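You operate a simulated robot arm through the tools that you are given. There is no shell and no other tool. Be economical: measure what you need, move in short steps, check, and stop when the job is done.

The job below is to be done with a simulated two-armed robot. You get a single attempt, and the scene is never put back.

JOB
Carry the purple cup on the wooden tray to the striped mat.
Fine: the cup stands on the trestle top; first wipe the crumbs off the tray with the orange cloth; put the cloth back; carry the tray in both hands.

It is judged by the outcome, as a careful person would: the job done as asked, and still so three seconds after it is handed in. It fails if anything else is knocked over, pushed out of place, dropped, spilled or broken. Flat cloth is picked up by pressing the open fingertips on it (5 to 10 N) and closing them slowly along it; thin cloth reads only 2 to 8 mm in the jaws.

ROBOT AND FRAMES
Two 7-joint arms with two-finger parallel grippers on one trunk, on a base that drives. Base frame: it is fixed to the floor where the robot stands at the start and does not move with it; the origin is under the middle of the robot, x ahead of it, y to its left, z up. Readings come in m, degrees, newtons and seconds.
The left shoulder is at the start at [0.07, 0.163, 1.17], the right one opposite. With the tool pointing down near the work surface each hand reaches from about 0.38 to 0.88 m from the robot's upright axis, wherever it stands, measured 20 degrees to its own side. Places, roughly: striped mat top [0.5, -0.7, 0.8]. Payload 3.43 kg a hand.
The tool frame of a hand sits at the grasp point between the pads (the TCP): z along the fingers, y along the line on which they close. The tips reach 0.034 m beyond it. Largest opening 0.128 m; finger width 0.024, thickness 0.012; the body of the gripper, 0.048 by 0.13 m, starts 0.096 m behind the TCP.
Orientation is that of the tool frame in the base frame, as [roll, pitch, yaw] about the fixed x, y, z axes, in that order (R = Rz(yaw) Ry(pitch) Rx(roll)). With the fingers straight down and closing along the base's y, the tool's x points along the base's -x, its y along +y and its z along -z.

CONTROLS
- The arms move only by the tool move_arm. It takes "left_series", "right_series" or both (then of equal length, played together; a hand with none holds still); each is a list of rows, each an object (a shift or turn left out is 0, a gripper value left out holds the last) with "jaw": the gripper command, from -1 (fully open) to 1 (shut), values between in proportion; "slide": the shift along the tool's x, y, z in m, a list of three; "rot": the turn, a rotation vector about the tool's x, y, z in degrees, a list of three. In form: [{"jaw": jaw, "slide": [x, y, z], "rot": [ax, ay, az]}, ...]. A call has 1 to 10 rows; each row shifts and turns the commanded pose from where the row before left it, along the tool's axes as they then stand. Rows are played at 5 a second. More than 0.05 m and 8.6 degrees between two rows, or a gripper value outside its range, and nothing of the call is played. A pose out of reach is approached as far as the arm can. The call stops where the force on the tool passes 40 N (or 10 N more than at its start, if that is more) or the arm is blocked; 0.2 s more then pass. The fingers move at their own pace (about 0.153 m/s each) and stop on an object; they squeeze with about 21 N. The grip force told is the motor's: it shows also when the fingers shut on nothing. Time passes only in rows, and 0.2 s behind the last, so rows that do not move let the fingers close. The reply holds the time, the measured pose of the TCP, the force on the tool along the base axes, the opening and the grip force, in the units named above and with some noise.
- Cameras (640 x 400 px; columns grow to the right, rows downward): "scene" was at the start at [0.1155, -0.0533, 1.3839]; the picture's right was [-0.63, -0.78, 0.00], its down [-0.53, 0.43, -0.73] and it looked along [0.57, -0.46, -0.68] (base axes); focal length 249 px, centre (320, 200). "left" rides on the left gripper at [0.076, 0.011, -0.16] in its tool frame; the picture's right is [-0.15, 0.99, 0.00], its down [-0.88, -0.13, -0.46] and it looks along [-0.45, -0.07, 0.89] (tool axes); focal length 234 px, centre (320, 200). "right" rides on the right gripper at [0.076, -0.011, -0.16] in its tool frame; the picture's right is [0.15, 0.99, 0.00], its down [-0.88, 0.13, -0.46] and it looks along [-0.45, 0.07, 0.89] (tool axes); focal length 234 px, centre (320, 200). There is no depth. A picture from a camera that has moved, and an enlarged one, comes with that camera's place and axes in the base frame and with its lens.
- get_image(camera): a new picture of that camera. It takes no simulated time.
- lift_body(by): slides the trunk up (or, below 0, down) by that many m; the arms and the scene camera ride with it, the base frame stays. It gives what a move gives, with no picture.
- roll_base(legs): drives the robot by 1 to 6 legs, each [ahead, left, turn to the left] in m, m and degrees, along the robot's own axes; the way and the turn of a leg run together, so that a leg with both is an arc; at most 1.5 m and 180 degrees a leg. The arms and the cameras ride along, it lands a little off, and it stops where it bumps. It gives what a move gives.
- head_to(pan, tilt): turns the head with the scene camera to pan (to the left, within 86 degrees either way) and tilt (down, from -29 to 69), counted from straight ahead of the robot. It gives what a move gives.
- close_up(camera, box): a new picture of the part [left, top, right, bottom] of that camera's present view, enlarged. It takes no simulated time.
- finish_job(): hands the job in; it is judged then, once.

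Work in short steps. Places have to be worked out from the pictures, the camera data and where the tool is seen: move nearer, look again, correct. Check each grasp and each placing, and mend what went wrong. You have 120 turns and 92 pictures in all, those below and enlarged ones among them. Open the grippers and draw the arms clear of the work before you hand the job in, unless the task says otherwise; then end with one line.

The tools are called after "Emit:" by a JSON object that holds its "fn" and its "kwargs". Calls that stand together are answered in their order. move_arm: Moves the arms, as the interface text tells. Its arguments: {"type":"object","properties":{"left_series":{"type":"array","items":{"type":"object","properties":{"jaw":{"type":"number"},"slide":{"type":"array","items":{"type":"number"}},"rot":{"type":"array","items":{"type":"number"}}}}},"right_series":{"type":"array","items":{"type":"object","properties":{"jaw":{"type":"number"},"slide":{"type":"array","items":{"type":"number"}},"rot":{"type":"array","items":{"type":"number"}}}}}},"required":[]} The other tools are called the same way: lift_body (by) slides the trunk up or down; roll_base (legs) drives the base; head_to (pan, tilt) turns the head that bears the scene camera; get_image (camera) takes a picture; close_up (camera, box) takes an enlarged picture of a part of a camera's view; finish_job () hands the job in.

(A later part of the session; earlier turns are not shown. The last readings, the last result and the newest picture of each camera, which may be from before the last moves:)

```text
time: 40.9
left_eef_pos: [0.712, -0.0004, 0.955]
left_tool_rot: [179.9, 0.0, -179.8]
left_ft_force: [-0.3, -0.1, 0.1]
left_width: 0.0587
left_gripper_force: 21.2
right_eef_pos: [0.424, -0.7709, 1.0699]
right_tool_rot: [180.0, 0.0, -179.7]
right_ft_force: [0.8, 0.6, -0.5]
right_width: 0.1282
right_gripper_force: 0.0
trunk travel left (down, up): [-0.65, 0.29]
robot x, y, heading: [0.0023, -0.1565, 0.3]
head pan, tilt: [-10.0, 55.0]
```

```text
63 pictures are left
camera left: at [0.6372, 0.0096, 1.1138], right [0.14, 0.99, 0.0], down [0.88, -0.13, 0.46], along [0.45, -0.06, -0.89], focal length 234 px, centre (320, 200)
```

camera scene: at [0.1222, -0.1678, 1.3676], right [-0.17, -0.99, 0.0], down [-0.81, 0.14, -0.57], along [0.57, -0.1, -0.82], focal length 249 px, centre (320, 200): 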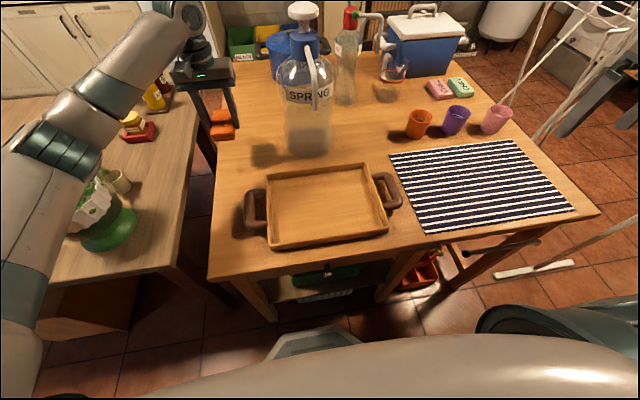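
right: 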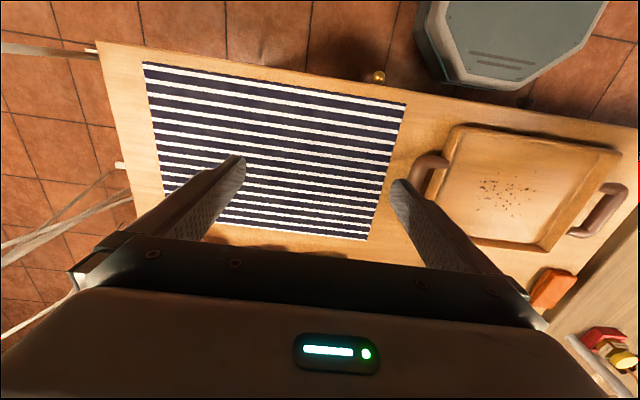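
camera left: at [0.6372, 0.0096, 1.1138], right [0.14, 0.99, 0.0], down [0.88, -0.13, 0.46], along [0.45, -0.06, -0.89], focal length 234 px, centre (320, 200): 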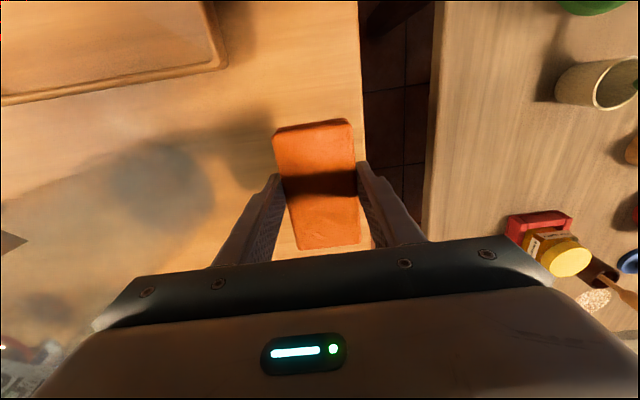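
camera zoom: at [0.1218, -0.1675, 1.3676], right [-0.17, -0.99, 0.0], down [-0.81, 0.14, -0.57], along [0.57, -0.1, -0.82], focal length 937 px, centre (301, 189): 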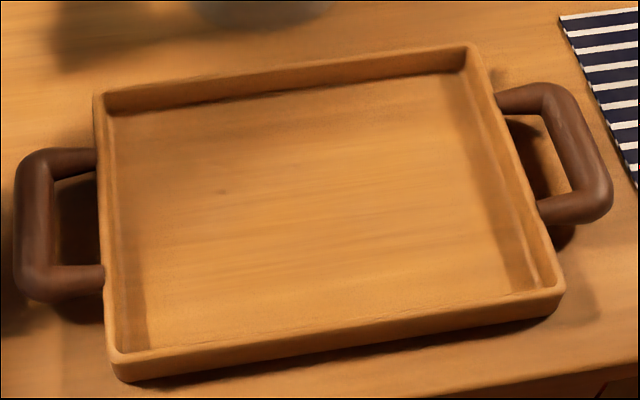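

The mark is fainter but still visible. I'll do one more set of strokes there, reversing the path.

Emit:
{"fn": "move_arm", "kwargs": {"left_series": [{"slide": [0.045, 0, 0]}, {"slide": [0.045, 0, 0]}, {"slide": [0.045, 0, 0]}, {"slide": [0.045, 0, 0]}, {"slide": [0.017, -0.02, 0]}, {"slide": [0, -0.045, 0]}, {"slide": [0, -0.045, 0]}, {"slide": [0, -0.045, 0]}, {"slide": [0, 0, 0.04]}, {"slide": [0, 0, 0.04]}]}}

Emit:
{"fn": "move_arm", "kwargs": {"left_series": [{"slide": [0, 0, 0.024]}, {"slide": [0, 0, 0.003]}, {"slide": [0, 0, 0.002]}, {}]}}

```text
time: 43.1
left_eef_pos: [0.5179, -0.1614, 0.8729]
left_tool_rot: [-180.0, 0.1, -179.7]
left_ft_force: [-0.3, -1.0, -0.5]
left_width: 0.0588
left_gripper_force: 21.0
right_eef_pos: [0.4247, -0.7727, 1.0689]
right_tool_rot: [180.0, 0.0, -179.8]
right_ft_force: [0.7, -0.5, 0.7]
right_width: 0.1281
right_gripper_force: 0.0
trunk travel left (down, up): [-0.65, 0.29]
robot x, y, heading: [0.0015, -0.1559, 0.2]
head pan, tilt: [-10.0, 55.0]
```

```text
time: 44.1
left_eef_pos: [0.5171, -0.1583, 0.8435]
left_tool_rot: [-180.0, -0.1, -179.7]
left_ft_force: [-0.4, -0.3, 0.5]
left_width: 0.059
left_gripper_force: 20.8
right_eef_pos: [0.4247, -0.7712, 1.0686]
right_tool_rot: [-180.0, 0.0, -179.9]
right_ft_force: [-0.3, -0.1, -0.1]
right_width: 0.1278
right_gripper_force: 0.1
trunk travel left (down, up): [-0.65, 0.29]
robot x, y, heading: [0.0012, -0.1558, 0.1]
head pan, tilt: [-10.0, 55.0]
```

Emit:
{"fn": "move_arm", "kwargs": {"left_series": [{"slide": [0, 0, 0.001]}, {"slide": [0, 0, 0.0006]}, {}]}}

```text
time: 44.9
left_eef_pos: [0.5154, -0.1576, 0.8427]
left_tool_rot: [-180.0, 0.1, -179.7]
left_ft_force: [5.8, -1.5, 14.7]
left_width: 0.0586
left_gripper_force: 20.3
right_eef_pos: [0.4245, -0.773, 1.0675]
right_tool_rot: [179.9, 0.0, -179.8]
right_ft_force: [-0.8, 0.1, -0.8]
right_width: 0.1281
right_gripper_force: 0.1
trunk travel left (down, up): [-0.65, 0.29]
robot x, y, heading: [0.0038, -0.155, 0.4]
head pan, tilt: [-10.0, 55.0]
```

Contact is at about 14 N, so I'll ease slightly and make two there-and-back strokes.

Emit:
{"fn": "move_arm", "kwargs": {"left_series": [{"slide": [0, -0.015, -0.0004]}, {"slide": [0, -0.015, 0]}, {"slide": [0, -0.015, 0]}, {"slide": [0, -0.015, 0]}, {"slide": [0, 0.015, 0]}, {"slide": [0, 0.015, 0]}, {"slide": [0, 0.015, 0]}, {"slide": [0, 0.015, 0]}, {}]}}

Emit:
{"fn": "move_arm", "kwargs": {"left_series": [{"slide": [0, -0.015, 0]}, {"slide": [0, -0.015, 0]}, {"slide": [0, -0.015, 0]}, {"slide": [0, -0.015, 0]}, {"slide": [0, 0.015, 0]}, {"slide": [0, 0.015, 0]}, {"slide": [0, 0.015, 0]}, {"slide": [0, 0.015, 0]}, {}]}}

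Emit:
{"fn": "move_arm", "kwargs": {"left_series": [{"slide": [0, 0, -0.03]}, {"slide": [0, 0, -0.04]}, {"slide": [0, 0, -0.04]}, {"slide": [0, 0.045, 0]}, {"slide": [0, 0.045, 0]}, {"slide": [0, 0.045, 0]}, {"slide": [-0.03, 0.02, 0]}, {"slide": [-0.045, 0, 0]}, {"slide": [-0.045, 0, 0]}, {"slide": [-0.045, 0, 0]}]}}

Emit:
{"fn": "close_up", "kwargs": {"camera": "scene", "box": [240, 150, 410, 256]}}

```text
time: 46.9
left_eef_pos: [0.5157, -0.1579, 0.8433]
left_tool_rot: [179.9, 0.1, -179.6]
left_ft_force: [-0.5, -0.1, 1.1]
left_width: 0.0591
left_gripper_force: 21.2
right_eef_pos: [0.4255, -0.7719, 1.069]
right_tool_rot: [-179.9, 0.0, -179.8]
right_ft_force: [-0.1, -0.3, -0.2]
right_width: 0.128
right_gripper_force: 0.1
trunk travel left (down, up): [-0.65, 0.29]
robot x, y, heading: [-0.0011, -0.1555, 0.3]
head pan, tilt: [-10.0, 55.0]
```

```text
time: 48.9
left_eef_pos: [0.5152, -0.1569, 0.8448]
left_tool_rot: [-179.9, -0.1, -179.8]
left_ft_force: [-0.2, -0.3, -0.6]
left_width: 0.0587
left_gripper_force: 21.1
right_eef_pos: [0.4237, -0.7747, 1.0692]
right_tool_rot: [-179.9, 0.1, -179.7]
right_ft_force: [0.0, -0.4, 0.3]
right_width: 0.1279
right_gripper_force: 0.0
trunk travel left (down, up): [-0.65, 0.29]
robot x, y, heading: [-0.0002, -0.1545, 0.2]
head pan, tilt: [-10.0, 55.0]
```

```text
time: 51.1
left_eef_pos: [0.6784, -0.0029, 0.9522]
left_tool_rot: [179.8, -0.1, -179.7]
left_ft_force: [0.2, -0.1, 0.1]
left_width: 0.0589
left_gripper_force: 21.0
right_eef_pos: [0.4254, -0.7742, 1.0682]
right_tool_rot: [179.8, -0.2, -179.8]
right_ft_force: [0.0, 0.4, 0.6]
right_width: 0.1277
right_gripper_force: 0.1
trunk travel left (down, up): [-0.65, 0.29]
robot x, y, heading: [-0.0001, -0.1556, 0.2]
head pan, tilt: [-10.0, 55.0]
```

```text
3.76 times, centred on (325, 203) of scene
camera zoom: at [0.1235, -0.1688, 1.3674], right [-0.17, -0.99, 0.0], down [-0.81, 0.14, -0.57], along [0.56, -0.1, -0.82], focal length 937 px, centre (301, 189)
```

zoom: 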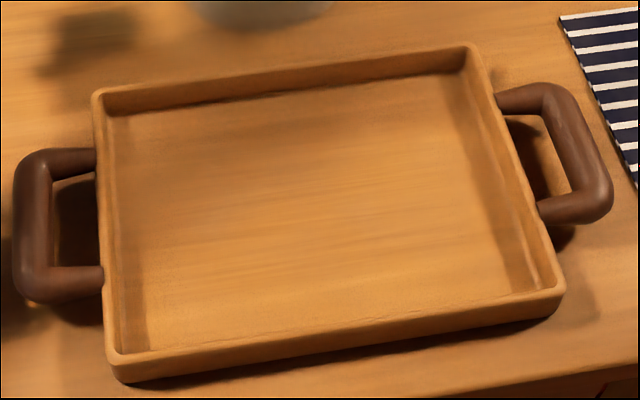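

The tray is clean. I'll put the cloth back at its original spot, descending gently.

Emit:
{"fn": "move_arm", "kwargs": {"left_series": [{"slide": [-0.035, -0.002, 0]}, {"slide": [0, 0, 0.04]}, {"slide": [0, 0, 0.04]}, {"slide": [0, 0, 0.02]}, {"slide": [0, 0, 0.008]}, {"slide": [0, 0, 0.003]}, {}]}}

```text
time: 52.7
left_eef_pos: [0.7135, -0.0023, 0.8413]
left_tool_rot: [180.0, 0.0, -179.7]
left_ft_force: [-0.5, 0.3, -0.8]
left_width: 0.0588
left_gripper_force: 21.3
right_eef_pos: [0.4242, -0.7721, 1.069]
right_tool_rot: [180.0, 0.0, -179.8]
right_ft_force: [-0.7, 1.3, 0.5]
right_width: 0.1277
right_gripper_force: 0.1
trunk travel left (down, up): [-0.65, 0.29]
robot x, y, heading: [0.0008, -0.1551, 0.5]
head pan, tilt: [-10.0, 55.0]
```

Emit:
{"fn": "move_arm", "kwargs": {"left_series": [{"slide": [0, -0.002, 0.0015]}, {"slide": [0, 0, 0.001]}, {}]}}

```text
time: 53.5
left_eef_pos: [0.7134, -0.0045, 0.8396]
left_tool_rot: [-180.0, -0.1, -179.7]
left_ft_force: [-0.1, 0.4, -0.2]
left_width: 0.0587
left_gripper_force: 20.6
right_eef_pos: [0.4245, -0.7715, 1.0698]
right_tool_rot: [-179.9, 0.0, -179.8]
right_ft_force: [0.0, -0.3, -0.3]
right_width: 0.1279
right_gripper_force: 0.1
trunk travel left (down, up): [-0.65, 0.29]
robot x, y, heading: [0.0018, -0.1527, 0.3]
head pan, tilt: [-10.0, 55.0]
```

Emit:
{"fn": "move_arm", "kwargs": {"left_series": [{"slide": [0, 0, 0.001]}, {"slide": [0, 0, 0.0008]}, {}]}}

```text
time: 54.3
left_eef_pos: [0.7147, -0.0045, 0.8377]
left_tool_rot: [179.9, 0.0, -179.8]
left_ft_force: [-0.6, -0.9, -0.4]
left_width: 0.0588
left_gripper_force: 21.6
right_eef_pos: [0.4243, -0.7716, 1.0698]
right_tool_rot: [180.0, 0.1, -179.8]
right_ft_force: [0.4, 0.7, -0.6]
right_width: 0.1279
right_gripper_force: 0.1
trunk travel left (down, up): [-0.65, 0.29]
robot x, y, heading: [0.0011, -0.1565, 0.1]
head pan, tilt: [-10.0, 55.0]
```

The pad is within a millimetre or so of the table. I'll go 1 mm lower, open, and rise straight up.

Emit:
{"fn": "move_arm", "kwargs": {"left_series": [{"slide": [0, 0, 0.001]}, {"jaw": -0.1}, {"jaw": -0.5}, {"jaw": -1}, {}, {"slide": [0, 0, -0.02]}, {"slide": [0, 0, -0.05]}, {"slide": [0, 0, -0.05]}]}}

Emit:
{"fn": "get_image", "kwargs": {"camera": "left"}}

Emit:
{"fn": "get_image", "kwargs": {"camera": "scene"}}

```text
time: 56.1
left_eef_pos: [0.7115, -0.0011, 0.9568]
left_tool_rot: [179.8, 0.0, -179.8]
left_ft_force: [-0.2, 0.4, 0.1]
left_width: 0.1281
left_gripper_force: 0.0
right_eef_pos: [0.4241, -0.772, 1.0698]
right_tool_rot: [-180.0, 0.1, -179.8]
right_ft_force: [-1.3, -0.1, -0.1]
right_width: 0.1279
right_gripper_force: 0.1
trunk travel left (down, up): [-0.65, 0.29]
robot x, y, heading: [-0.0012, -0.1538, 0.2]
head pan, tilt: [-10.0, 55.0]
```

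```text
61 pictures are left
camera left: at [0.6368, 0.0086, 1.1148], right [0.14, 0.99, 0.0], down [0.88, -0.13, 0.46], along [0.45, -0.06, -0.89], focal length 234 px, centre (320, 200)
```

left: 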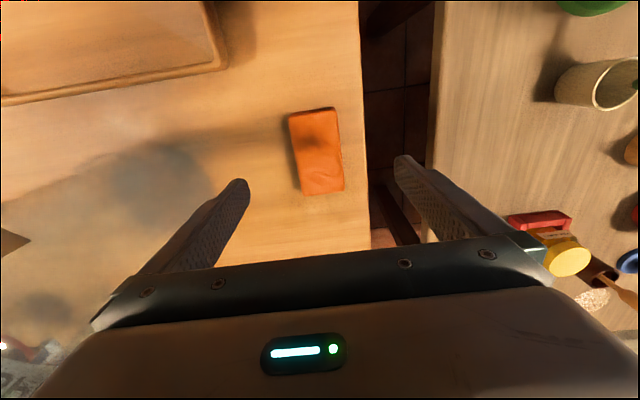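

```text
60 pictures are left
camera scene: at [0.1212, -0.1679, 1.3675], right [-0.17, -0.99, 0.0], down [-0.81, 0.14, -0.57], along [0.57, -0.1, -0.82], focal length 249 px, centre (320, 200)
```

scene: 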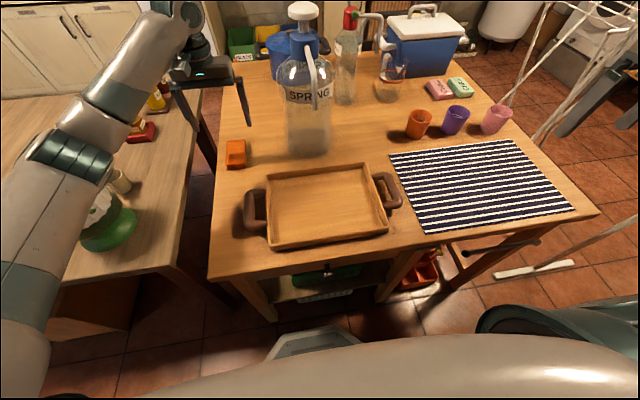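

The cloth is back on its spot. Next I'll move the right hand toward the purple cup, near (0.73,-0.73), and look.

Emit:
{"fn": "move_arm", "kwargs": {"right_series": [{"slide": [-0.045, 0.01, 0]}, {"slide": [-0.045, 0.01, 0]}, {"slide": [-0.045, 0.01, 0]}, {"slide": [-0.045, 0.01, 0]}, {"jaw": -0.5}, {}]}}

Emit:
{"fn": "get_image", "kwargs": {"camera": "right"}}

Emit:
{"fn": "close_up", "kwargs": {"camera": "scene", "box": [380, 70, 540, 170]}}

```text
time: 57.5
left_eef_pos: [0.7131, -0.0013, 0.9575]
left_tool_rot: [-179.9, -0.1, -179.7]
left_ft_force: [0.7, -0.3, -0.2]
left_width: 0.1282
left_gripper_force: 0.1
right_eef_pos: [0.6054, -0.7305, 1.0654]
right_tool_rot: [180.0, 0.1, -179.8]
right_ft_force: [-0.1, 0.2, 0.3]
right_width: 0.0957
right_gripper_force: 0.1
trunk travel left (down, up): [-0.65, 0.29]
robot x, y, heading: [-0.0046, -0.1551, 0.2]
head pan, tilt: [-10.0, 55.0]
```

```text
59 pictures are left
camera right: at [0.5284, -0.7406, 1.2253], right [-0.15, 0.99, 0.0], down [0.88, 0.13, 0.46], along [0.45, 0.07, -0.89], focal length 234 px, centre (320, 200)
```

right: 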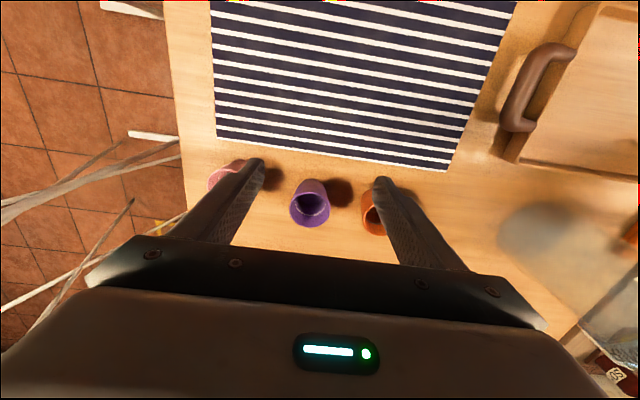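

```text
4.00 times, centred on (460, 120) of scene
camera zoom: at [0.1229, -0.1675, 1.3675], right [-0.17, -0.99, 0.0], down [-0.81, 0.14, -0.57], along [0.56, -0.1, -0.82], focal length 995 px, centre (-240, 520)
```

zoom: 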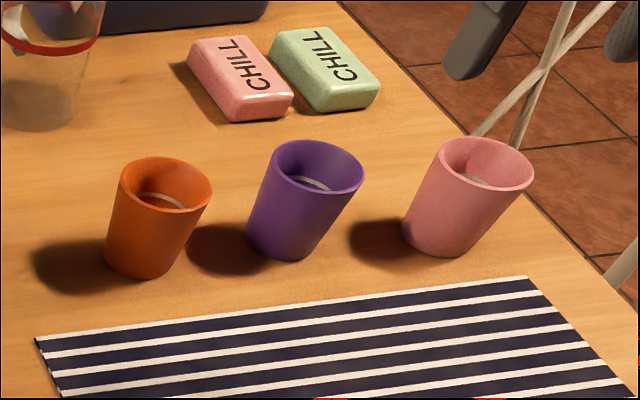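

The purple cup's axis is at about (0.721,-0.731), rim z about 0.878, about 0.07 wide. That is beyond reach from here, so I'll tuck both hands back first and then drive the base right.

Emit:
{"fn": "move_arm", "kwargs": {"left_series": [{"slide": [0, 0, -0.045]}, {"slide": [0, 0, -0.045]}, {"slide": [0.045, 0, 0]}, {"slide": [0.045, 0, 0]}, {"slide": [0.045, 0, 0]}, {"slide": [0.045, 0, 0]}, {"slide": [0.045, 0, 0]}, {"slide": [0.035, 0, 0]}], "right_series": [{"slide": [0.045, 0, 0]}, {"slide": [0.045, 0, 0]}, {"slide": [0.045, 0, 0]}, {"slide": [0.03, 0.03, 0]}, {"slide": [0, 0.045, 0]}, {"slide": [0, 0.045, 0]}, {"slide": [0, 0.045, 0]}, {"slide": [0, 0.045, 0]}]}}

Emit:
{"fn": "head_to", "kwargs": {"pan": -60, "tilt": 40}}

Emit:
{"fn": "get_image", "kwargs": {"camera": "scene"}}

```text
time: 59.3
left_eef_pos: [0.454, -0.0076, 1.0498]
left_tool_rot: [-179.9, 0.0, -179.7]
left_ft_force: [0.1, 0.8, -0.6]
left_width: 0.1279
left_gripper_force: 0.2
right_eef_pos: [0.4349, -0.5166, 1.0678]
right_tool_rot: [-179.9, -0.1, -179.8]
right_ft_force: [0.3, 0.3, -1.2]
right_width: 0.0962
right_gripper_force: 0.0
trunk travel left (down, up): [-0.65, 0.29]
robot x, y, heading: [-0.0025, -0.1596, 0.3]
head pan, tilt: [-10.0, 55.0]
```

```text
time: 60.5
left_eef_pos: [0.4541, -0.0098, 1.0499]
left_tool_rot: [180.0, 0.0, -179.6]
left_ft_force: [-0.9, 0.1, 0.5]
left_width: 0.1279
left_gripper_force: 0.1
right_eef_pos: [0.435, -0.5211, 1.0683]
right_tool_rot: [-179.9, 0.0, -179.8]
right_ft_force: [-0.1, -0.3, -0.4]
right_width: 0.096
right_gripper_force: 0.1
trunk travel left (down, up): [-0.65, 0.29]
robot x, y, heading: [0.0024, -0.156, 0.1]
head pan, tilt: [-60.0, 40.0]
```

```text
57 pictures are left
camera scene: at [0.094, -0.229, 1.3882], right [-0.86, -0.5, 0.0], down [-0.32, 0.56, -0.77], along [0.39, -0.66, -0.64], focal length 249 px, centre (320, 200)
```

scene: 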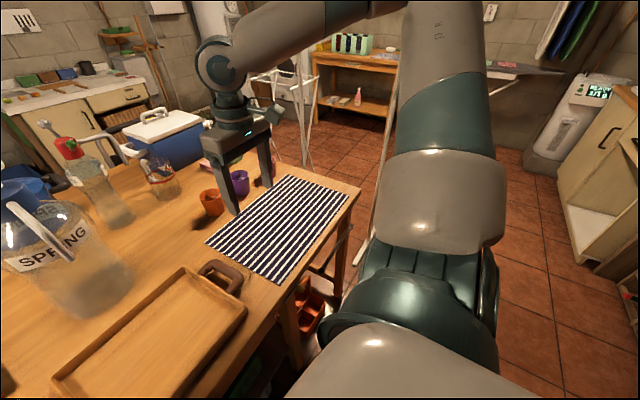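

The rack foot is near (0.42,-1.33) and leans away, so there is room. I'll drive 0.29 m right.

Emit:
{"fn": "roll_base", "kwargs": {"legs": [[0, -0.29, 0]]}}

Emit:
{"fn": "head_to", "kwargs": {"pan": -15, "tilt": 52}}

Emit:
{"fn": "get_image", "kwargs": {"camera": "scene"}}

```text
time: 62.5
left_eef_pos: [0.4551, -0.2899, 1.0498]
left_tool_rot: [-180.0, 0.1, -179.4]
left_ft_force: [0.5, -0.1, -0.4]
left_width: 0.128
left_gripper_force: 0.1
right_eef_pos: [0.4386, -0.8015, 1.0671]
right_tool_rot: [180.0, 0.0, -179.5]
right_ft_force: [-0.3, 0.3, 0.4]
right_width: 0.0959
right_gripper_force: 0.2
trunk travel left (down, up): [-0.65, 0.29]
robot x, y, heading: [0.0025, -0.4381, 0.6]
head pan, tilt: [-60.0, 40.0]
```

```text
time: 63.6
left_eef_pos: [0.4558, -0.2907, 1.0506]
left_tool_rot: [-180.0, 0.0, -179.4]
left_ft_force: [0.4, 0.2, 0.3]
left_width: 0.1281
left_gripper_force: 0.1
right_eef_pos: [0.4389, -0.8012, 1.068]
right_tool_rot: [-180.0, 0.0, -179.5]
right_ft_force: [-0.9, -0.1, -0.7]
right_width: 0.096
right_gripper_force: 0.1
trunk travel left (down, up): [-0.65, 0.29]
robot x, y, heading: [0.002, -0.4369, 0.4]
head pan, tilt: [-15.0, 52.0]
```

```text
56 pictures are left
camera scene: at [0.1255, -0.4585, 1.3714], right [-0.25, -0.97, 0.0], down [-0.76, 0.2, -0.62], along [0.6, -0.15, -0.79], focal length 249 px, centre (320, 200)
```

scene: 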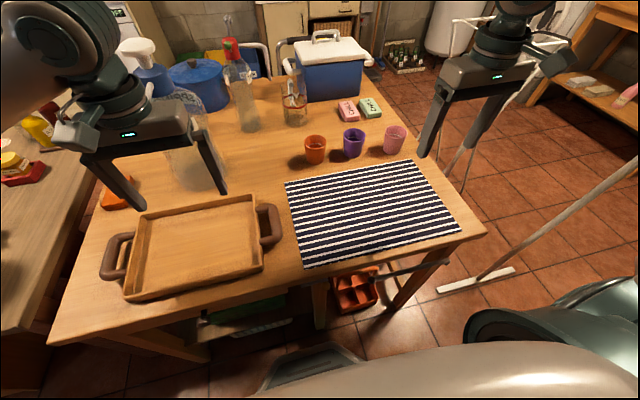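

The drive went cleanly, with the robot at y=-0.437. I'll move the right hand in front of and above the purple cup.

Emit:
{"fn": "move_arm", "kwargs": {"right_series": [{"slide": [-0.04, 0.02, 0], "jaw": -0.7}, {"slide": [-0.04, 0.02, 0]}, {"slide": [-0.04, 0.02, 0]}, {"slide": [-0.04, 0.01, 0]}, {"slide": [-0.03, 0, 0.03]}, {"slide": [-0.03, 0, 0.03]}, {}]}}

Emit:
{"fn": "get_image", "kwargs": {"camera": "right"}}

Emit:
{"fn": "close_up", "kwargs": {"camera": "scene", "box": [280, 80, 440, 180]}}

```text
time: 65.2
left_eef_pos: [0.4533, -0.2909, 1.0499]
left_tool_rot: [180.0, 0.0, -179.3]
left_ft_force: [-0.5, -0.2, 0.4]
left_width: 0.1281
left_gripper_force: 0.1
right_eef_pos: [0.6583, -0.7299, 1.0061]
right_tool_rot: [-180.0, 0.1, -179.5]
right_ft_force: [0.7, 0.6, 0.8]
right_width: 0.109
right_gripper_force: 0.0
trunk travel left (down, up): [-0.65, 0.29]
robot x, y, heading: [0.0008, -0.4408, 0.6]
head pan, tilt: [-15.0, 52.0]
```

```text
55 pictures are left
camera right: at [0.5813, -0.7412, 1.1662], right [-0.16, 0.99, 0.0], down [0.88, 0.14, 0.46], along [0.45, 0.07, -0.89], focal length 234 px, centre (320, 200)
```

right: 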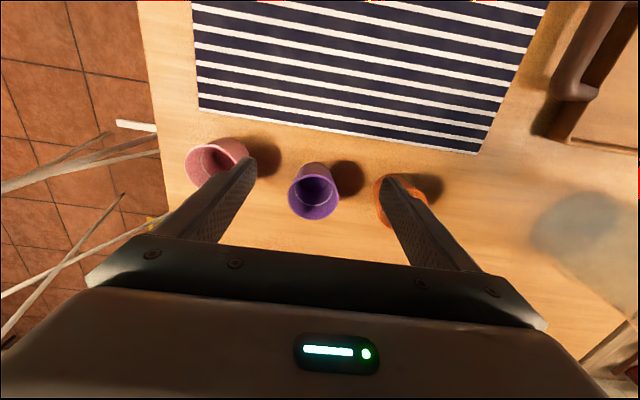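

```text
4.00 times, centred on (360, 130) of scene
camera zoom: at [0.124, -0.4578, 1.3716], right [-0.25, -0.97, 0.0], down [-0.76, 0.2, -0.62], along [0.6, -0.15, -0.79], focal length 995 px, centre (160, 480)
```

zoom: 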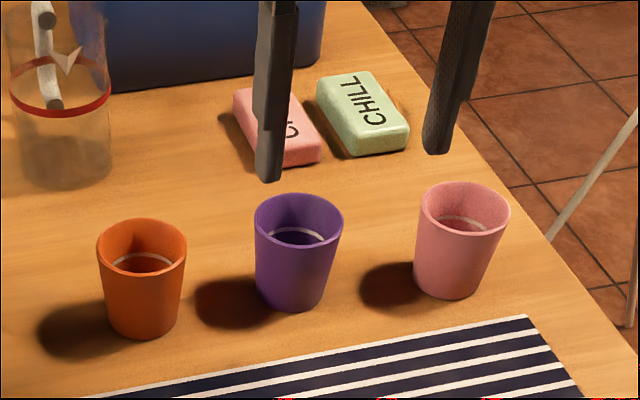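

The cup axis refines to about (0.722,-0.727). I'll move over it and descend partway so the tips are just above rim level.

Emit:
{"fn": "move_arm", "kwargs": {"right_series": [{"slide": [-0.032, 0.0015, 0]}, {"slide": [-0.031, 0.0015, 0]}, {"slide": [0, 0, 0.04]}, {"slide": [0, 0, 0.04]}, {}]}}

Emit:
{"fn": "get_image", "kwargs": {"camera": "right"}}

Emit:
{"fn": "close_up", "kwargs": {"camera": "scene", "box": [280, 80, 440, 180]}}

```text
time: 66.4
left_eef_pos: [0.4552, -0.2904, 1.0506]
left_tool_rot: [179.9, 0.0, -179.4]
left_ft_force: [-0.2, -0.1, 0.4]
left_width: 0.128
left_gripper_force: 0.2
right_eef_pos: [0.6984, -0.7373, 0.9339]
right_tool_rot: [179.9, 0.1, -179.6]
right_ft_force: [-0.2, 0.0, 0.1]
right_width: 0.1087
right_gripper_force: 0.1
right hand out of reach, approached as far as the arm can: row 2, 3, 4
trunk travel left (down, up): [-0.65, 0.29]
robot x, y, heading: [0.0049, -0.4367, 0.7]
head pan, tilt: [-15.0, 52.0]
```

```text
53 pictures are left
camera right: at [0.6208, -0.7482, 1.0939], right [-0.15, 0.99, 0.0], down [0.88, 0.14, 0.46], along [0.45, 0.07, -0.89], focal length 234 px, centre (320, 200)
```

right: 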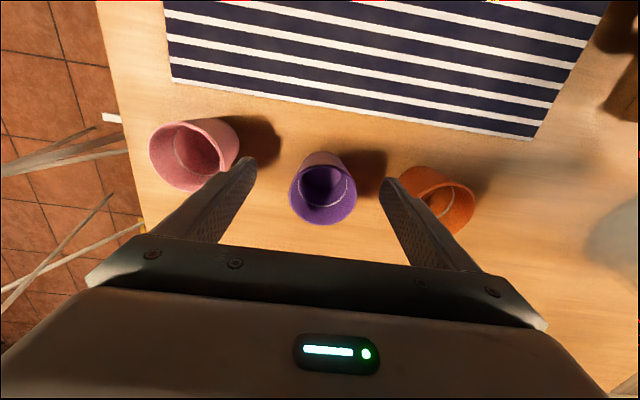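

```text
4.00 times, centred on (360, 130) of scene
camera zoom: at [0.1251, -0.4579, 1.3715], right [-0.25, -0.97, 0.0], down [-0.76, 0.2, -0.62], along [0.6, -0.15, -0.79], focal length 995 px, centre (160, 480)
```

zoom: 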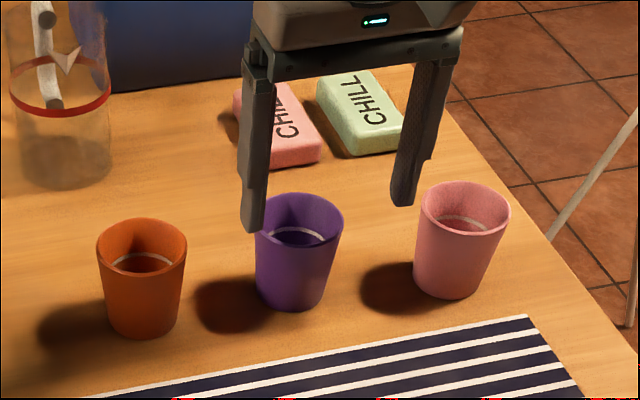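

The right hand is about 2 cm short of the cup. I'll rise, back off a bit, and drive 0.1 m further right to shorten the reach.

Emit:
{"fn": "move_arm", "kwargs": {"right_series": [{"slide": [0.02, 0, -0.04]}, {"slide": [0.04, 0.0, -0.03]}, {"slide": [0.04, 0.0, 0]}, {}]}}

Emit:
{"fn": "roll_base", "kwargs": {"legs": [[0, -0.1, 0]]}}

```text
time: 67.4
left_eef_pos: [0.4565, -0.2912, 1.0486]
left_tool_rot: [179.9, 0.0, -179.4]
left_ft_force: [0.4, -1.1, -0.2]
left_width: 0.1281
left_gripper_force: 0.1
right_eef_pos: [0.6006, -0.7402, 1.0038]
right_tool_rot: [180.0, -0.1, -179.5]
right_ft_force: [0.8, 0.2, 0.1]
right_width: 0.1088
right_gripper_force: 0.1
trunk travel left (down, up): [-0.65, 0.29]
robot x, y, heading: [0.0031, -0.4427, 0.5]
head pan, tilt: [-15.0, 52.0]
```

```text
time: 68.5
left_eef_pos: [0.4566, -0.386, 1.0508]
left_tool_rot: [-179.9, 0.0, -179.3]
left_ft_force: [0.6, -0.8, 0.4]
left_width: 0.1281
left_gripper_force: 0.0
right_eef_pos: [0.602, -0.8349, 1.0049]
right_tool_rot: [-180.0, 0.0, -179.4]
right_ft_force: [0.6, -0.7, 0.2]
right_width: 0.1089
right_gripper_force: 0.0
trunk travel left (down, up): [-0.65, 0.29]
robot x, y, heading: [0.0031, -0.5349, 0.5]
head pan, tilt: [-15.0, 52.0]
```

Now I'll move the right hand over the cup at (0.722,-0.727), keeping it high.

Emit:
{"fn": "move_arm", "kwargs": {"right_series": [{"slide": [-0.03, 0.036, 0]}, {"slide": [-0.03, 0.036, 0]}, {"slide": [-0.03, 0.034, 0]}, {"slide": [-0.03, 0.0, 0]}, {}]}}

```text
time: 69.8
left_eef_pos: [0.4571, -0.385, 1.0515]
left_tool_rot: [180.0, -0.1, -179.2]
left_ft_force: [-0.9, -0.8, -0.3]
left_width: 0.1282
left_gripper_force: 0.1
right_eef_pos: [0.6821, -0.7663, 1.013]
right_tool_rot: [179.9, 0.1, -179.4]
right_ft_force: [-0.2, -0.7, 0.1]
right_width: 0.1088
right_gripper_force: 0.0
right hand out of reach, approached as far as the arm can: row 3, 4
trunk travel left (down, up): [-0.65, 0.29]
robot x, y, heading: [0.0039, -0.5353, 0.3]
head pan, tilt: [-15.0, 52.0]
```

Reach shrinks when the hand is high relative to the shoulder. Raising the trunk will give more reach at the cup's height.

Emit:
{"fn": "lift_body", "kwargs": {"by": 0.12}}

Emit:
{"fn": "move_arm", "kwargs": {"right_series": [{"slide": [0, 0, 0.04]}, {"slide": [0, 0, 0.04]}, {"slide": [0, 0, 0.04]}, {}]}}

```text
time: 71.2
left_eef_pos: [0.4573, -0.385, 1.1696]
left_tool_rot: [180.0, 0.0, -179.3]
left_ft_force: [-0.5, -0.2, 0.0]
left_width: 0.1281
left_gripper_force: 0.0
right_eef_pos: [0.6818, -0.7666, 1.1329]
right_tool_rot: [179.9, 0.1, -179.3]
right_ft_force: [0.5, -0.1, 0.1]
right_width: 0.1087
right_gripper_force: 0.0
trunk travel left (down, up): [-0.77, 0.17]
robot x, y, heading: [0.0052, -0.533, 0.5]
head pan, tilt: [-15.0, 52.0]
```

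```text
time: 72.2
left_eef_pos: [0.4559, -0.3865, 1.1708]
left_tool_rot: [179.9, 0.0, -179.3]
left_ft_force: [-0.1, 0.8, -0.2]
left_width: 0.1279
left_gripper_force: 0.1
right_eef_pos: [0.6562, -0.7888, 1.0294]
right_tool_rot: [179.7, 0.1, -179.4]
right_ft_force: [0.7, 0.1, 0.2]
right_width: 0.1088
right_gripper_force: 0.2
right hand out of reach, approached as far as the arm can: row 1, 2, 3
trunk travel left (down, up): [-0.77, 0.17]
robot x, y, heading: [0.0018, -0.5347, 0.4]
head pan, tilt: [-15.0, 52.0]
```

The reach got worse, so this looks like an arm configuration issue. I'll look at the right arm's posture.

Emit:
{"fn": "head_to", "kwargs": {"pan": -50, "tilt": 25}}

Emit:
{"fn": "get_image", "kwargs": {"camera": "scene"}}

```text
time: 73.3
left_eef_pos: [0.4561, -0.3857, 1.1696]
left_tool_rot: [179.9, 0.0, -179.3]
left_ft_force: [0.2, 0.3, 0.6]
left_width: 0.1282
left_gripper_force: 0.1
right_eef_pos: [0.6572, -0.7888, 1.0292]
right_tool_rot: [179.8, 0.2, -179.3]
right_ft_force: [1.0, 0.2, 0.4]
right_width: 0.1086
right_gripper_force: 0.0
trunk travel left (down, up): [-0.77, 0.17]
robot x, y, heading: [0.0019, -0.5354, 0.8]
head pan, tilt: [-50.0, 25.0]
```

```text
51 pictures are left
camera scene: at [0.1138, -0.6054, 1.5315], right [-0.76, -0.65, 0.0], down [-0.28, 0.32, -0.91], along [0.59, -0.69, -0.42], focal length 249 px, centre (320, 200)
```

scene: 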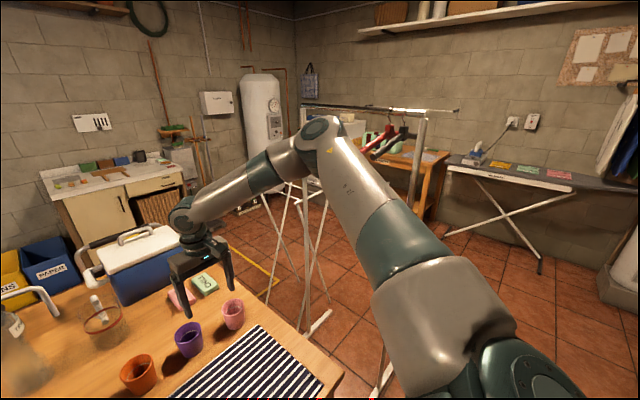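

The right elbow is far out and raised, so a joint limit seems to be blocking the reach. I'll bring the right hand in toward the body, mirroring the path that worked for the left arm, and then extend again.

Emit:
{"fn": "move_arm", "kwargs": {"left_series": [{"slide": [0, 0.03, 0]}, {"slide": [0, 0.03, 0]}, {"slide": [0, 0.03, 0]}, {}, {}, {}, {}, {}], "right_series": [{"slide": [0.04, 0, 0]}, {"slide": [0.045, 0, 0]}, {"slide": [0.045, 0, 0]}, {"slide": [0.04, 0.025, 0]}, {"slide": [0.03, 0.035, 0]}, {"slide": [0, 0.045, 0]}, {"slide": [0, 0.045, 0]}, {}]}}

Emit:
{"fn": "get_image", "kwargs": {"camera": "scene"}}

```text
time: 75.1
left_eef_pos: [0.4535, -0.2972, 1.1682]
left_tool_rot: [179.9, 0.0, -179.3]
left_ft_force: [-0.2, -0.3, 0.4]
left_width: 0.1281
left_gripper_force: 0.1
right_eef_pos: [0.4508, -0.6782, 1.0399]
right_tool_rot: [179.8, 0.1, -179.4]
right_ft_force: [-0.2, -0.1, 0.0]
right_width: 0.1087
right_gripper_force: 0.0
right hand out of reach, approached as far as the arm can: row 7
trunk travel left (down, up): [-0.77, 0.17]
robot x, y, heading: [0.0011, -0.5352, 0.8]
head pan, tilt: [-50.0, 25.0]
```

```text
50 pictures are left
camera scene: at [0.1132, -0.6059, 1.5316], right [-0.76, -0.65, 0.0], down [-0.27, 0.32, -0.91], along [0.59, -0.69, -0.42], focal length 249 px, centre (320, 200)
```

scene: 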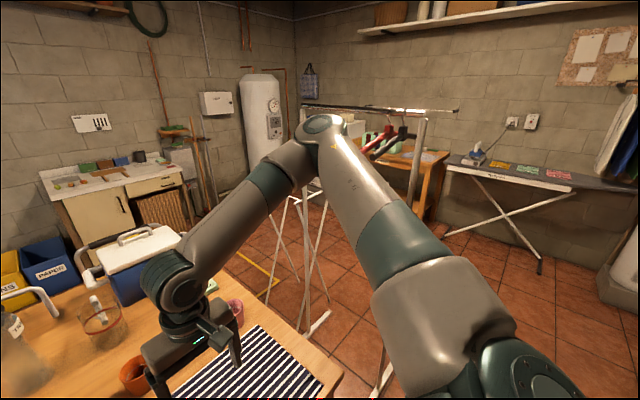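

The elbow stays put far out to the right, so inward reach is limited in this posture. Reaching worked when the target lay well to the robot's right, so I'll drive back left to about y=-0.30 and restore trunk height.

Emit:
{"fn": "move_arm", "kwargs": {"right_series": [{"slide": [0, 0, -0.04]}, {"slide": [0, 0, -0.04]}, {"slide": [0, 0, -0.02]}]}}

Emit:
{"fn": "roll_base", "kwargs": {"legs": [[0, 0.235, 0]]}}

Emit:
{"fn": "lift_body", "kwargs": {"by": -0.12}}

```text
time: 75.9
left_eef_pos: [0.4534, -0.2976, 1.1678]
left_tool_rot: [-179.9, 0.0, -179.2]
left_ft_force: [0.7, 0.3, -0.7]
left_width: 0.128
left_gripper_force: 0.1
right_eef_pos: [0.4543, -0.6752, 1.1392]
right_tool_rot: [179.8, 0.0, -179.4]
right_ft_force: [-0.7, -0.2, 0.6]
right_width: 0.1089
right_gripper_force: 0.1
trunk travel left (down, up): [-0.77, 0.17]
robot x, y, heading: [0.0013, -0.5359, 0.6]
head pan, tilt: [-50.0, 25.0]
```

```text
time: 77.6
left_eef_pos: [0.4497, -0.0598, 1.1675]
left_tool_rot: [-180.0, 0.0, -179.1]
left_ft_force: [0.2, 0.7, -0.9]
left_width: 0.128
left_gripper_force: 0.0
right_eef_pos: [0.4515, -0.4384, 1.1396]
right_tool_rot: [179.9, 0.2, -179.2]
right_ft_force: [-0.7, -0.4, -0.3]
right_width: 0.1088
right_gripper_force: 0.1
trunk travel left (down, up): [-0.77, 0.17]
robot x, y, heading: [-0.0051, -0.2987, 0.4]
head pan, tilt: [-50.0, 25.0]
```

```text
time: 79.1
left_eef_pos: [0.4496, -0.0585, 1.048]
left_tool_rot: [-180.0, -0.1, -179.1]
left_ft_force: [-0.1, -0.3, 0.5]
left_width: 0.1279
left_gripper_force: 0.0
right_eef_pos: [0.4514, -0.4384, 1.0183]
right_tool_rot: [180.0, 0.1, -179.3]
right_ft_force: [0.8, 0.2, 0.3]
right_width: 0.1085
right_gripper_force: 0.0
trunk travel left (down, up): [-0.65, 0.29]
robot x, y, heading: [-0.0004, -0.2983, 0.7]
head pan, tilt: [-50.0, 25.0]
```

Now I'll move the right hand outward to y≈-0.73 first, then forward.

Emit:
{"fn": "move_arm", "kwargs": {"right_series": [{"slide": [0, -0.048, 0]}, {"slide": [0, -0.048, 0]}, {"slide": [0, -0.048, 0]}, {"slide": [0, -0.048, 0]}, {"slide": [0, -0.048, 0]}, {"slide": [0, -0.048, 0]}, {"slide": [-0.045, 0, 0]}, {"slide": [-0.045, 0, 0]}, {"slide": [-0.045, 0, 0]}, {"slide": [-0.045, 0, 0]}]}}

Emit:
{"fn": "move_arm", "kwargs": {"right_series": [{"slide": [-0.03, 0, 0]}, {"slide": [-0.03, 0, 0]}, {"slide": [-0.02, 0, 0]}, {}]}}

Emit:
{"fn": "get_image", "kwargs": {"camera": "scene"}}

```text
time: 81.3
left_eef_pos: [0.4512, -0.0589, 1.0458]
left_tool_rot: [180.0, -0.2, -179.1]
left_ft_force: [0.9, 0.7, -0.2]
left_width: 0.1279
left_gripper_force: 0.0
right_eef_pos: [0.6379, -0.723, 1.0185]
right_tool_rot: [179.9, 0.0, -179.1]
right_ft_force: [0.3, 1.3, -0.4]
right_width: 0.1091
right_gripper_force: 0.0
trunk travel left (down, up): [-0.65, 0.29]
robot x, y, heading: [-0.0022, -0.2957, 0.8]
head pan, tilt: [-50.0, 25.0]
```

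```text
time: 82.3
left_eef_pos: [0.4494, -0.0597, 1.0474]
left_tool_rot: [180.0, 0.0, -179.1]
left_ft_force: [0.1, -0.4, -0.1]
left_width: 0.1281
left_gripper_force: 0.1
right_eef_pos: [0.7171, -0.7217, 1.0191]
right_tool_rot: [180.0, 0.1, -179.2]
right_ft_force: [0.6, -0.2, 0.9]
right_width: 0.1087
right_gripper_force: 0.1
trunk travel left (down, up): [-0.65, 0.29]
robot x, y, heading: [-0.0013, -0.3018, 0.9]
head pan, tilt: [-50.0, 25.0]
```

```text
49 pictures are left
camera scene: at [0.111, -0.3691, 1.4115], right [-0.76, -0.65, 0.0], down [-0.28, 0.32, -0.91], along [0.59, -0.69, -0.42], focal length 249 px, centre (320, 200)
```

scene: 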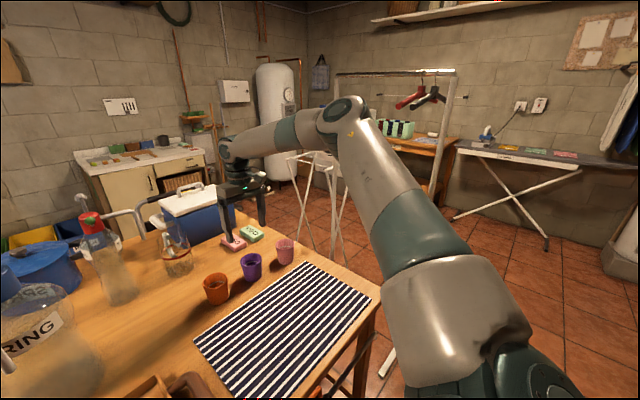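

That worked: the hand is at (0.717,-0.722). I'll correct 5 mm, descend to just above the rim, and look.

Emit:
{"fn": "move_arm", "kwargs": {"right_series": [{"slide": [-0.005, -0.005, 0.035]}, {"slide": [0, 0, 0.04]}, {}]}}

Emit:
{"fn": "get_image", "kwargs": {"camera": "right"}}

Emit:
{"fn": "close_up", "kwargs": {"camera": "scene", "box": [180, 200, 340, 300]}}

```text
time: 83.1
left_eef_pos: [0.4492, -0.0587, 1.0486]
left_tool_rot: [179.9, 0.0, -179.1]
left_ft_force: [0.6, -0.1, -0.3]
left_width: 0.1281
left_gripper_force: 0.0
right_eef_pos: [0.7187, -0.7272, 0.9443]
right_tool_rot: [179.9, 0.2, -179.2]
right_ft_force: [0.5, 0.7, -0.6]
right_width: 0.1088
right_gripper_force: 0.1
trunk travel left (down, up): [-0.65, 0.29]
robot x, y, heading: [0.0015, -0.3003, 0.6]
head pan, tilt: [-50.0, 25.0]
```

```text
48 pictures are left
camera right: at [0.642, -0.7384, 1.1039], right [-0.16, 0.99, 0.0], down [0.88, 0.14, 0.46], along [0.45, 0.07, -0.89], focal length 234 px, centre (320, 200)
```

right: 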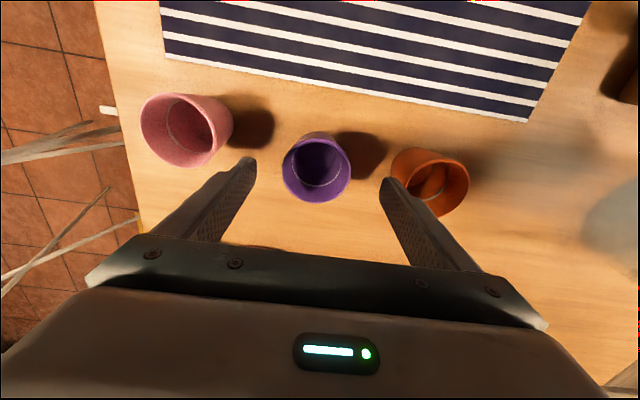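

```text
4.00 times, centred on (260, 250) of scene
camera zoom: at [0.1103, -0.3684, 1.4117], right [-0.76, -0.65, 0.0], down [-0.28, 0.32, -0.91], along [0.59, -0.69, -0.42], focal length 995 px, centre (560, 0)
```

zoom: 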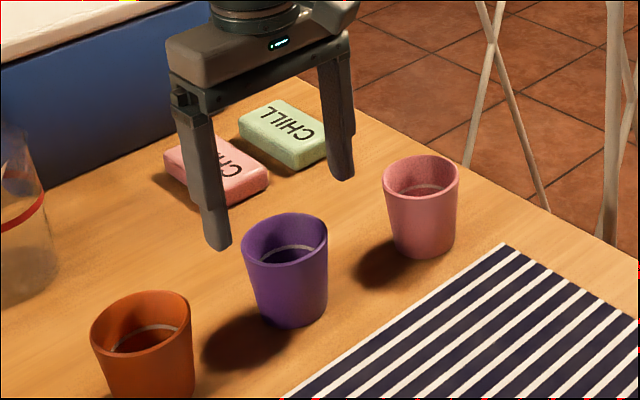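

The cup axis is confirmed at (0.722,-0.730). I'll descend around it and close gently.

Emit:
{"fn": "move_arm", "kwargs": {"right_series": [{"slide": [-0.003, -0.003, 0.03]}, {"slide": [0, 0, 0.03]}, {"slide": [0, 0, 0.03]}, {}, {"jaw": -0.3}, {"jaw": -0.1}, {"jaw": 0.1}, {"jaw": 1}, {}]}}

Emit:
{"fn": "close_up", "kwargs": {"camera": "scene", "box": [180, 200, 340, 300]}}

```text
time: 85.1
left_eef_pos: [0.4502, -0.0586, 1.048]
left_tool_rot: [-179.9, -0.1, -179.1]
left_ft_force: [0.0, -0.4, 0.8]
left_width: 0.1279
left_gripper_force: 0.0
right_eef_pos: [0.706, -0.7318, 0.8659]
right_tool_rot: [180.0, 0.2, -179.2]
right_ft_force: [0.8, -0.3, 1.1]
right_width: 0.064
right_gripper_force: 21.0
right hand out of reach, approached as far as the arm can: row 2, 3
trunk travel left (down, up): [-0.65, 0.29]
robot x, y, heading: [0.0002, -0.2966, 0.6]
head pan, tilt: [-50.0, 25.0]
```

```text
4.00 times, centred on (260, 250) of scene
camera zoom: at [0.111, -0.3689, 1.4116], right [-0.76, -0.65, 0.0], down [-0.28, 0.32, -0.91], along [0.59, -0.69, -0.42], focal length 995 px, centre (560, 0)
```

zoom: 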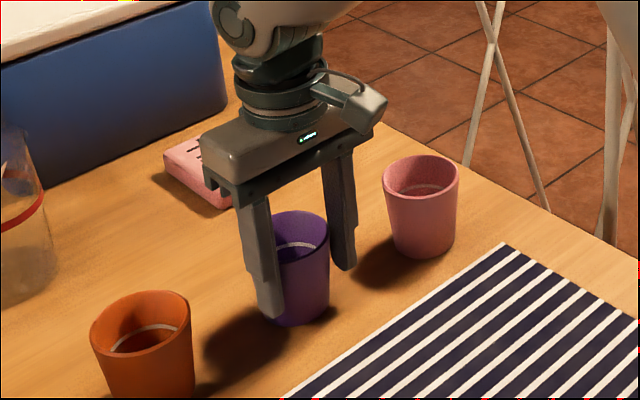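

The arm ran out of reach 1.5 cm short and slightly high, so this grip is off-axis. I'll open, back off upward, and shift the base a bit right with a small left turn.

Emit:
{"fn": "move_arm", "kwargs": {"right_series": [{"jaw": 0.0}, {"jaw": -0.4}, {"jaw": -0.75}, {}, {"slide": [0, 0, -0.03]}, {"slide": [0, 0, -0.04]}, {"slide": [0, 0, -0.04]}, {"slide": [0.045, 0, -0.02]}, {"slide": [0.045, 0, 0]}, {}]}}

Emit:
{"fn": "close_up", "kwargs": {"camera": "scene", "box": [180, 200, 340, 300]}}

Emit:
{"fn": "roll_base", "kwargs": {"legs": [[0, -0.06, 6]]}}

```text
time: 87.3
left_eef_pos: [0.4522, -0.0581, 1.0455]
left_tool_rot: [179.9, -0.1, -179.0]
left_ft_force: [-0.4, -0.7, 0.8]
left_width: 0.1281
left_gripper_force: 0.0
right_eef_pos: [0.6153, -0.7358, 0.9967]
right_tool_rot: [-180.0, 0.0, -179.2]
right_ft_force: [0.0, 0.6, 0.1]
right_width: 0.1121
right_gripper_force: 0.0
trunk travel left (down, up): [-0.65, 0.29]
robot x, y, heading: [0.0001, -0.2993, 0.8]
head pan, tilt: [-50.0, 25.0]
```

```text
4.00 times, centred on (260, 250) of scene
camera zoom: at [0.1126, -0.3683, 1.4114], right [-0.76, -0.65, 0.0], down [-0.28, 0.32, -0.91], along [0.59, -0.69, -0.42], focal length 995 px, centre (560, 0)
```

zoom: 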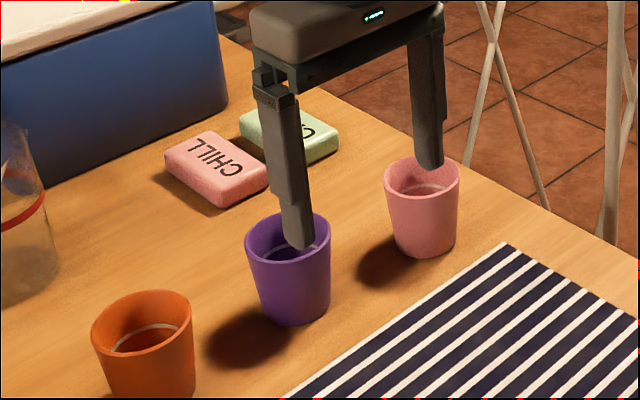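

```text
time: 88.3
left_eef_pos: [0.4261, -0.0713, 1.0478]
left_tool_rot: [-179.9, 0.0, -173.2]
left_ft_force: [-0.5, 0.0, 0.6]
left_width: 0.1281
left_gripper_force: 0.0
right_eef_pos: [0.6608, -0.7277, 0.9976]
right_tool_rot: [180.0, 0.2, -173.3]
right_ft_force: [0.1, -0.3, -0.3]
right_width: 0.1118
right_gripper_force: 0.1
trunk travel left (down, up): [-0.65, 0.29]
robot x, y, heading: [0.0014, -0.3575, 6.6]
head pan, tilt: [-50.0, 25.0]
```

The cup stayed put to within 2 mm. I'm now closer, with a 6.7° yaw. I'll move over the cup and descend halfway.

Emit:
{"fn": "move_arm", "kwargs": {"right_series": [{"slide": [-0.03, -0.006, 0]}, {"slide": [-0.031, -0.005, 0]}, {"slide": [0, 0, 0.03]}, {"slide": [0, 0, 0.03]}, {}]}}

Emit:
{"fn": "get_image", "kwargs": {"camera": "right"}}

```text
time: 89.5
left_eef_pos: [0.4266, -0.0726, 1.0476]
left_tool_rot: [180.0, 0.0, -173.2]
left_ft_force: [-0.8, 0.5, 1.2]
left_width: 0.1283
left_gripper_force: 0.0
right_eef_pos: [0.7218, -0.7306, 0.9352]
right_tool_rot: [179.8, 0.2, -173.2]
right_ft_force: [0.5, -0.6, -0.4]
right_width: 0.1119
right_gripper_force: 0.0
trunk travel left (down, up): [-0.65, 0.29]
robot x, y, heading: [0.0019, -0.3602, 6.8]
head pan, tilt: [-50.0, 25.0]
```

```text
44 pictures are left
camera right: at [0.6461, -0.7508, 1.0954], right [-0.26, 0.97, 0.0], down [0.86, 0.23, 0.46], along [0.44, 0.12, -0.89], focal length 234 px, centre (320, 200)
```

right: 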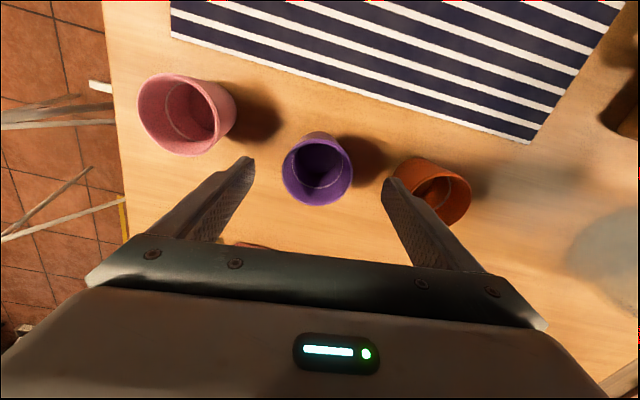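

It is well centred. I'll descend and check the reading before closing.

Emit:
{"fn": "move_arm", "kwargs": {"right_series": [{"slide": [0, -0.001, 0.03]}, {"slide": [0, 0, 0.03]}, {"slide": [0, 0, 0.02]}, {}]}}

```text
time: 90.5
left_eef_pos: [0.427, -0.0727, 1.0471]
left_tool_rot: [180.0, 0.0, -173.2]
left_ft_force: [-0.5, -0.5, 1.1]
left_width: 0.1284
left_gripper_force: 0.0
right_eef_pos: [0.7253, -0.7342, 0.8562]
right_tool_rot: [179.9, 0.1, -173.3]
right_ft_force: [0.5, -0.2, -0.4]
right_width: 0.1119
right_gripper_force: 0.0
trunk travel left (down, up): [-0.65, 0.29]
robot x, y, heading: [0.0031, -0.3615, 6.4]
head pan, tilt: [-50.0, 25.0]
```

Reached at (0.725,-0.734,0.856). I'll close on the cup gradually, then lift it slightly.

Emit:
{"fn": "move_arm", "kwargs": {"right_series": [{"slide": [0.002, 0, 0], "jaw": -0.3}, {"jaw": -0.15}, {"jaw": 0}, {"jaw": 1}, {}, {}, {"slide": [0, 0, -0.01]}, {"slide": [0, 0, -0.02]}, {}]}}

Emit:
{"fn": "close_up", "kwargs": {"camera": "scene", "box": [180, 180, 340, 280]}}

Emit:
{"fn": "get_image", "kwargs": {"camera": "right"}}

```text
time: 92.5
left_eef_pos: [0.4255, -0.0727, 1.0473]
left_tool_rot: [179.9, 0.0, -173.2]
left_ft_force: [0.1, -0.4, 0.7]
left_width: 0.1281
left_gripper_force: 0.1
right_eef_pos: [0.7221, -0.7337, 0.8858]
right_tool_rot: [179.8, 0.0, -173.2]
right_ft_force: [-0.6, 0.5, -0.1]
right_width: 0.0696
right_gripper_force: 21.1
trunk travel left (down, up): [-0.65, 0.29]
robot x, y, heading: [0.0005, -0.3578, 6.4]
head pan, tilt: [-50.0, 25.0]
```

```text
4.00 times, centred on (260, 230) of scene
camera zoom: at [0.1219, -0.4163, 1.4115], right [-0.69, -0.73, 0.0], down [-0.31, 0.29, -0.91], along [0.66, -0.62, -0.42], focal length 995 px, centre (560, 80)
```

zoom: 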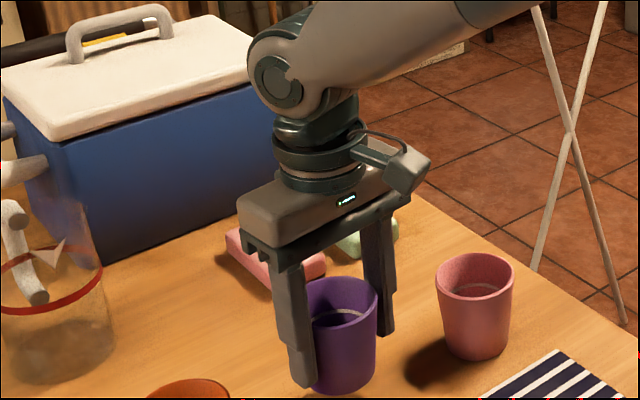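

```text
42 pictures are left
camera right: at [0.6457, -0.7539, 1.0455], right [-0.26, 0.97, 0.0], down [0.86, 0.23, 0.46], along [0.44, 0.12, -0.89], focal length 234 px, centre (320, 200)
```

right: 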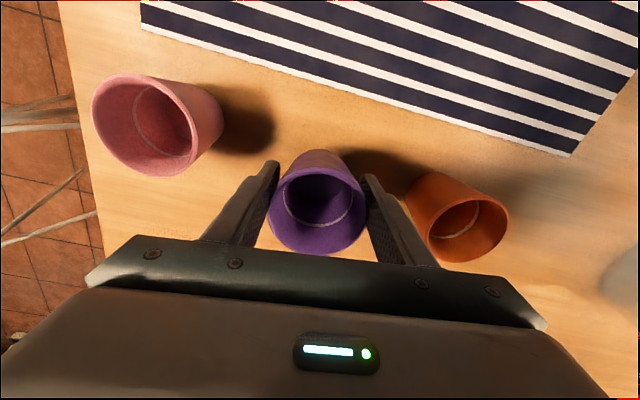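

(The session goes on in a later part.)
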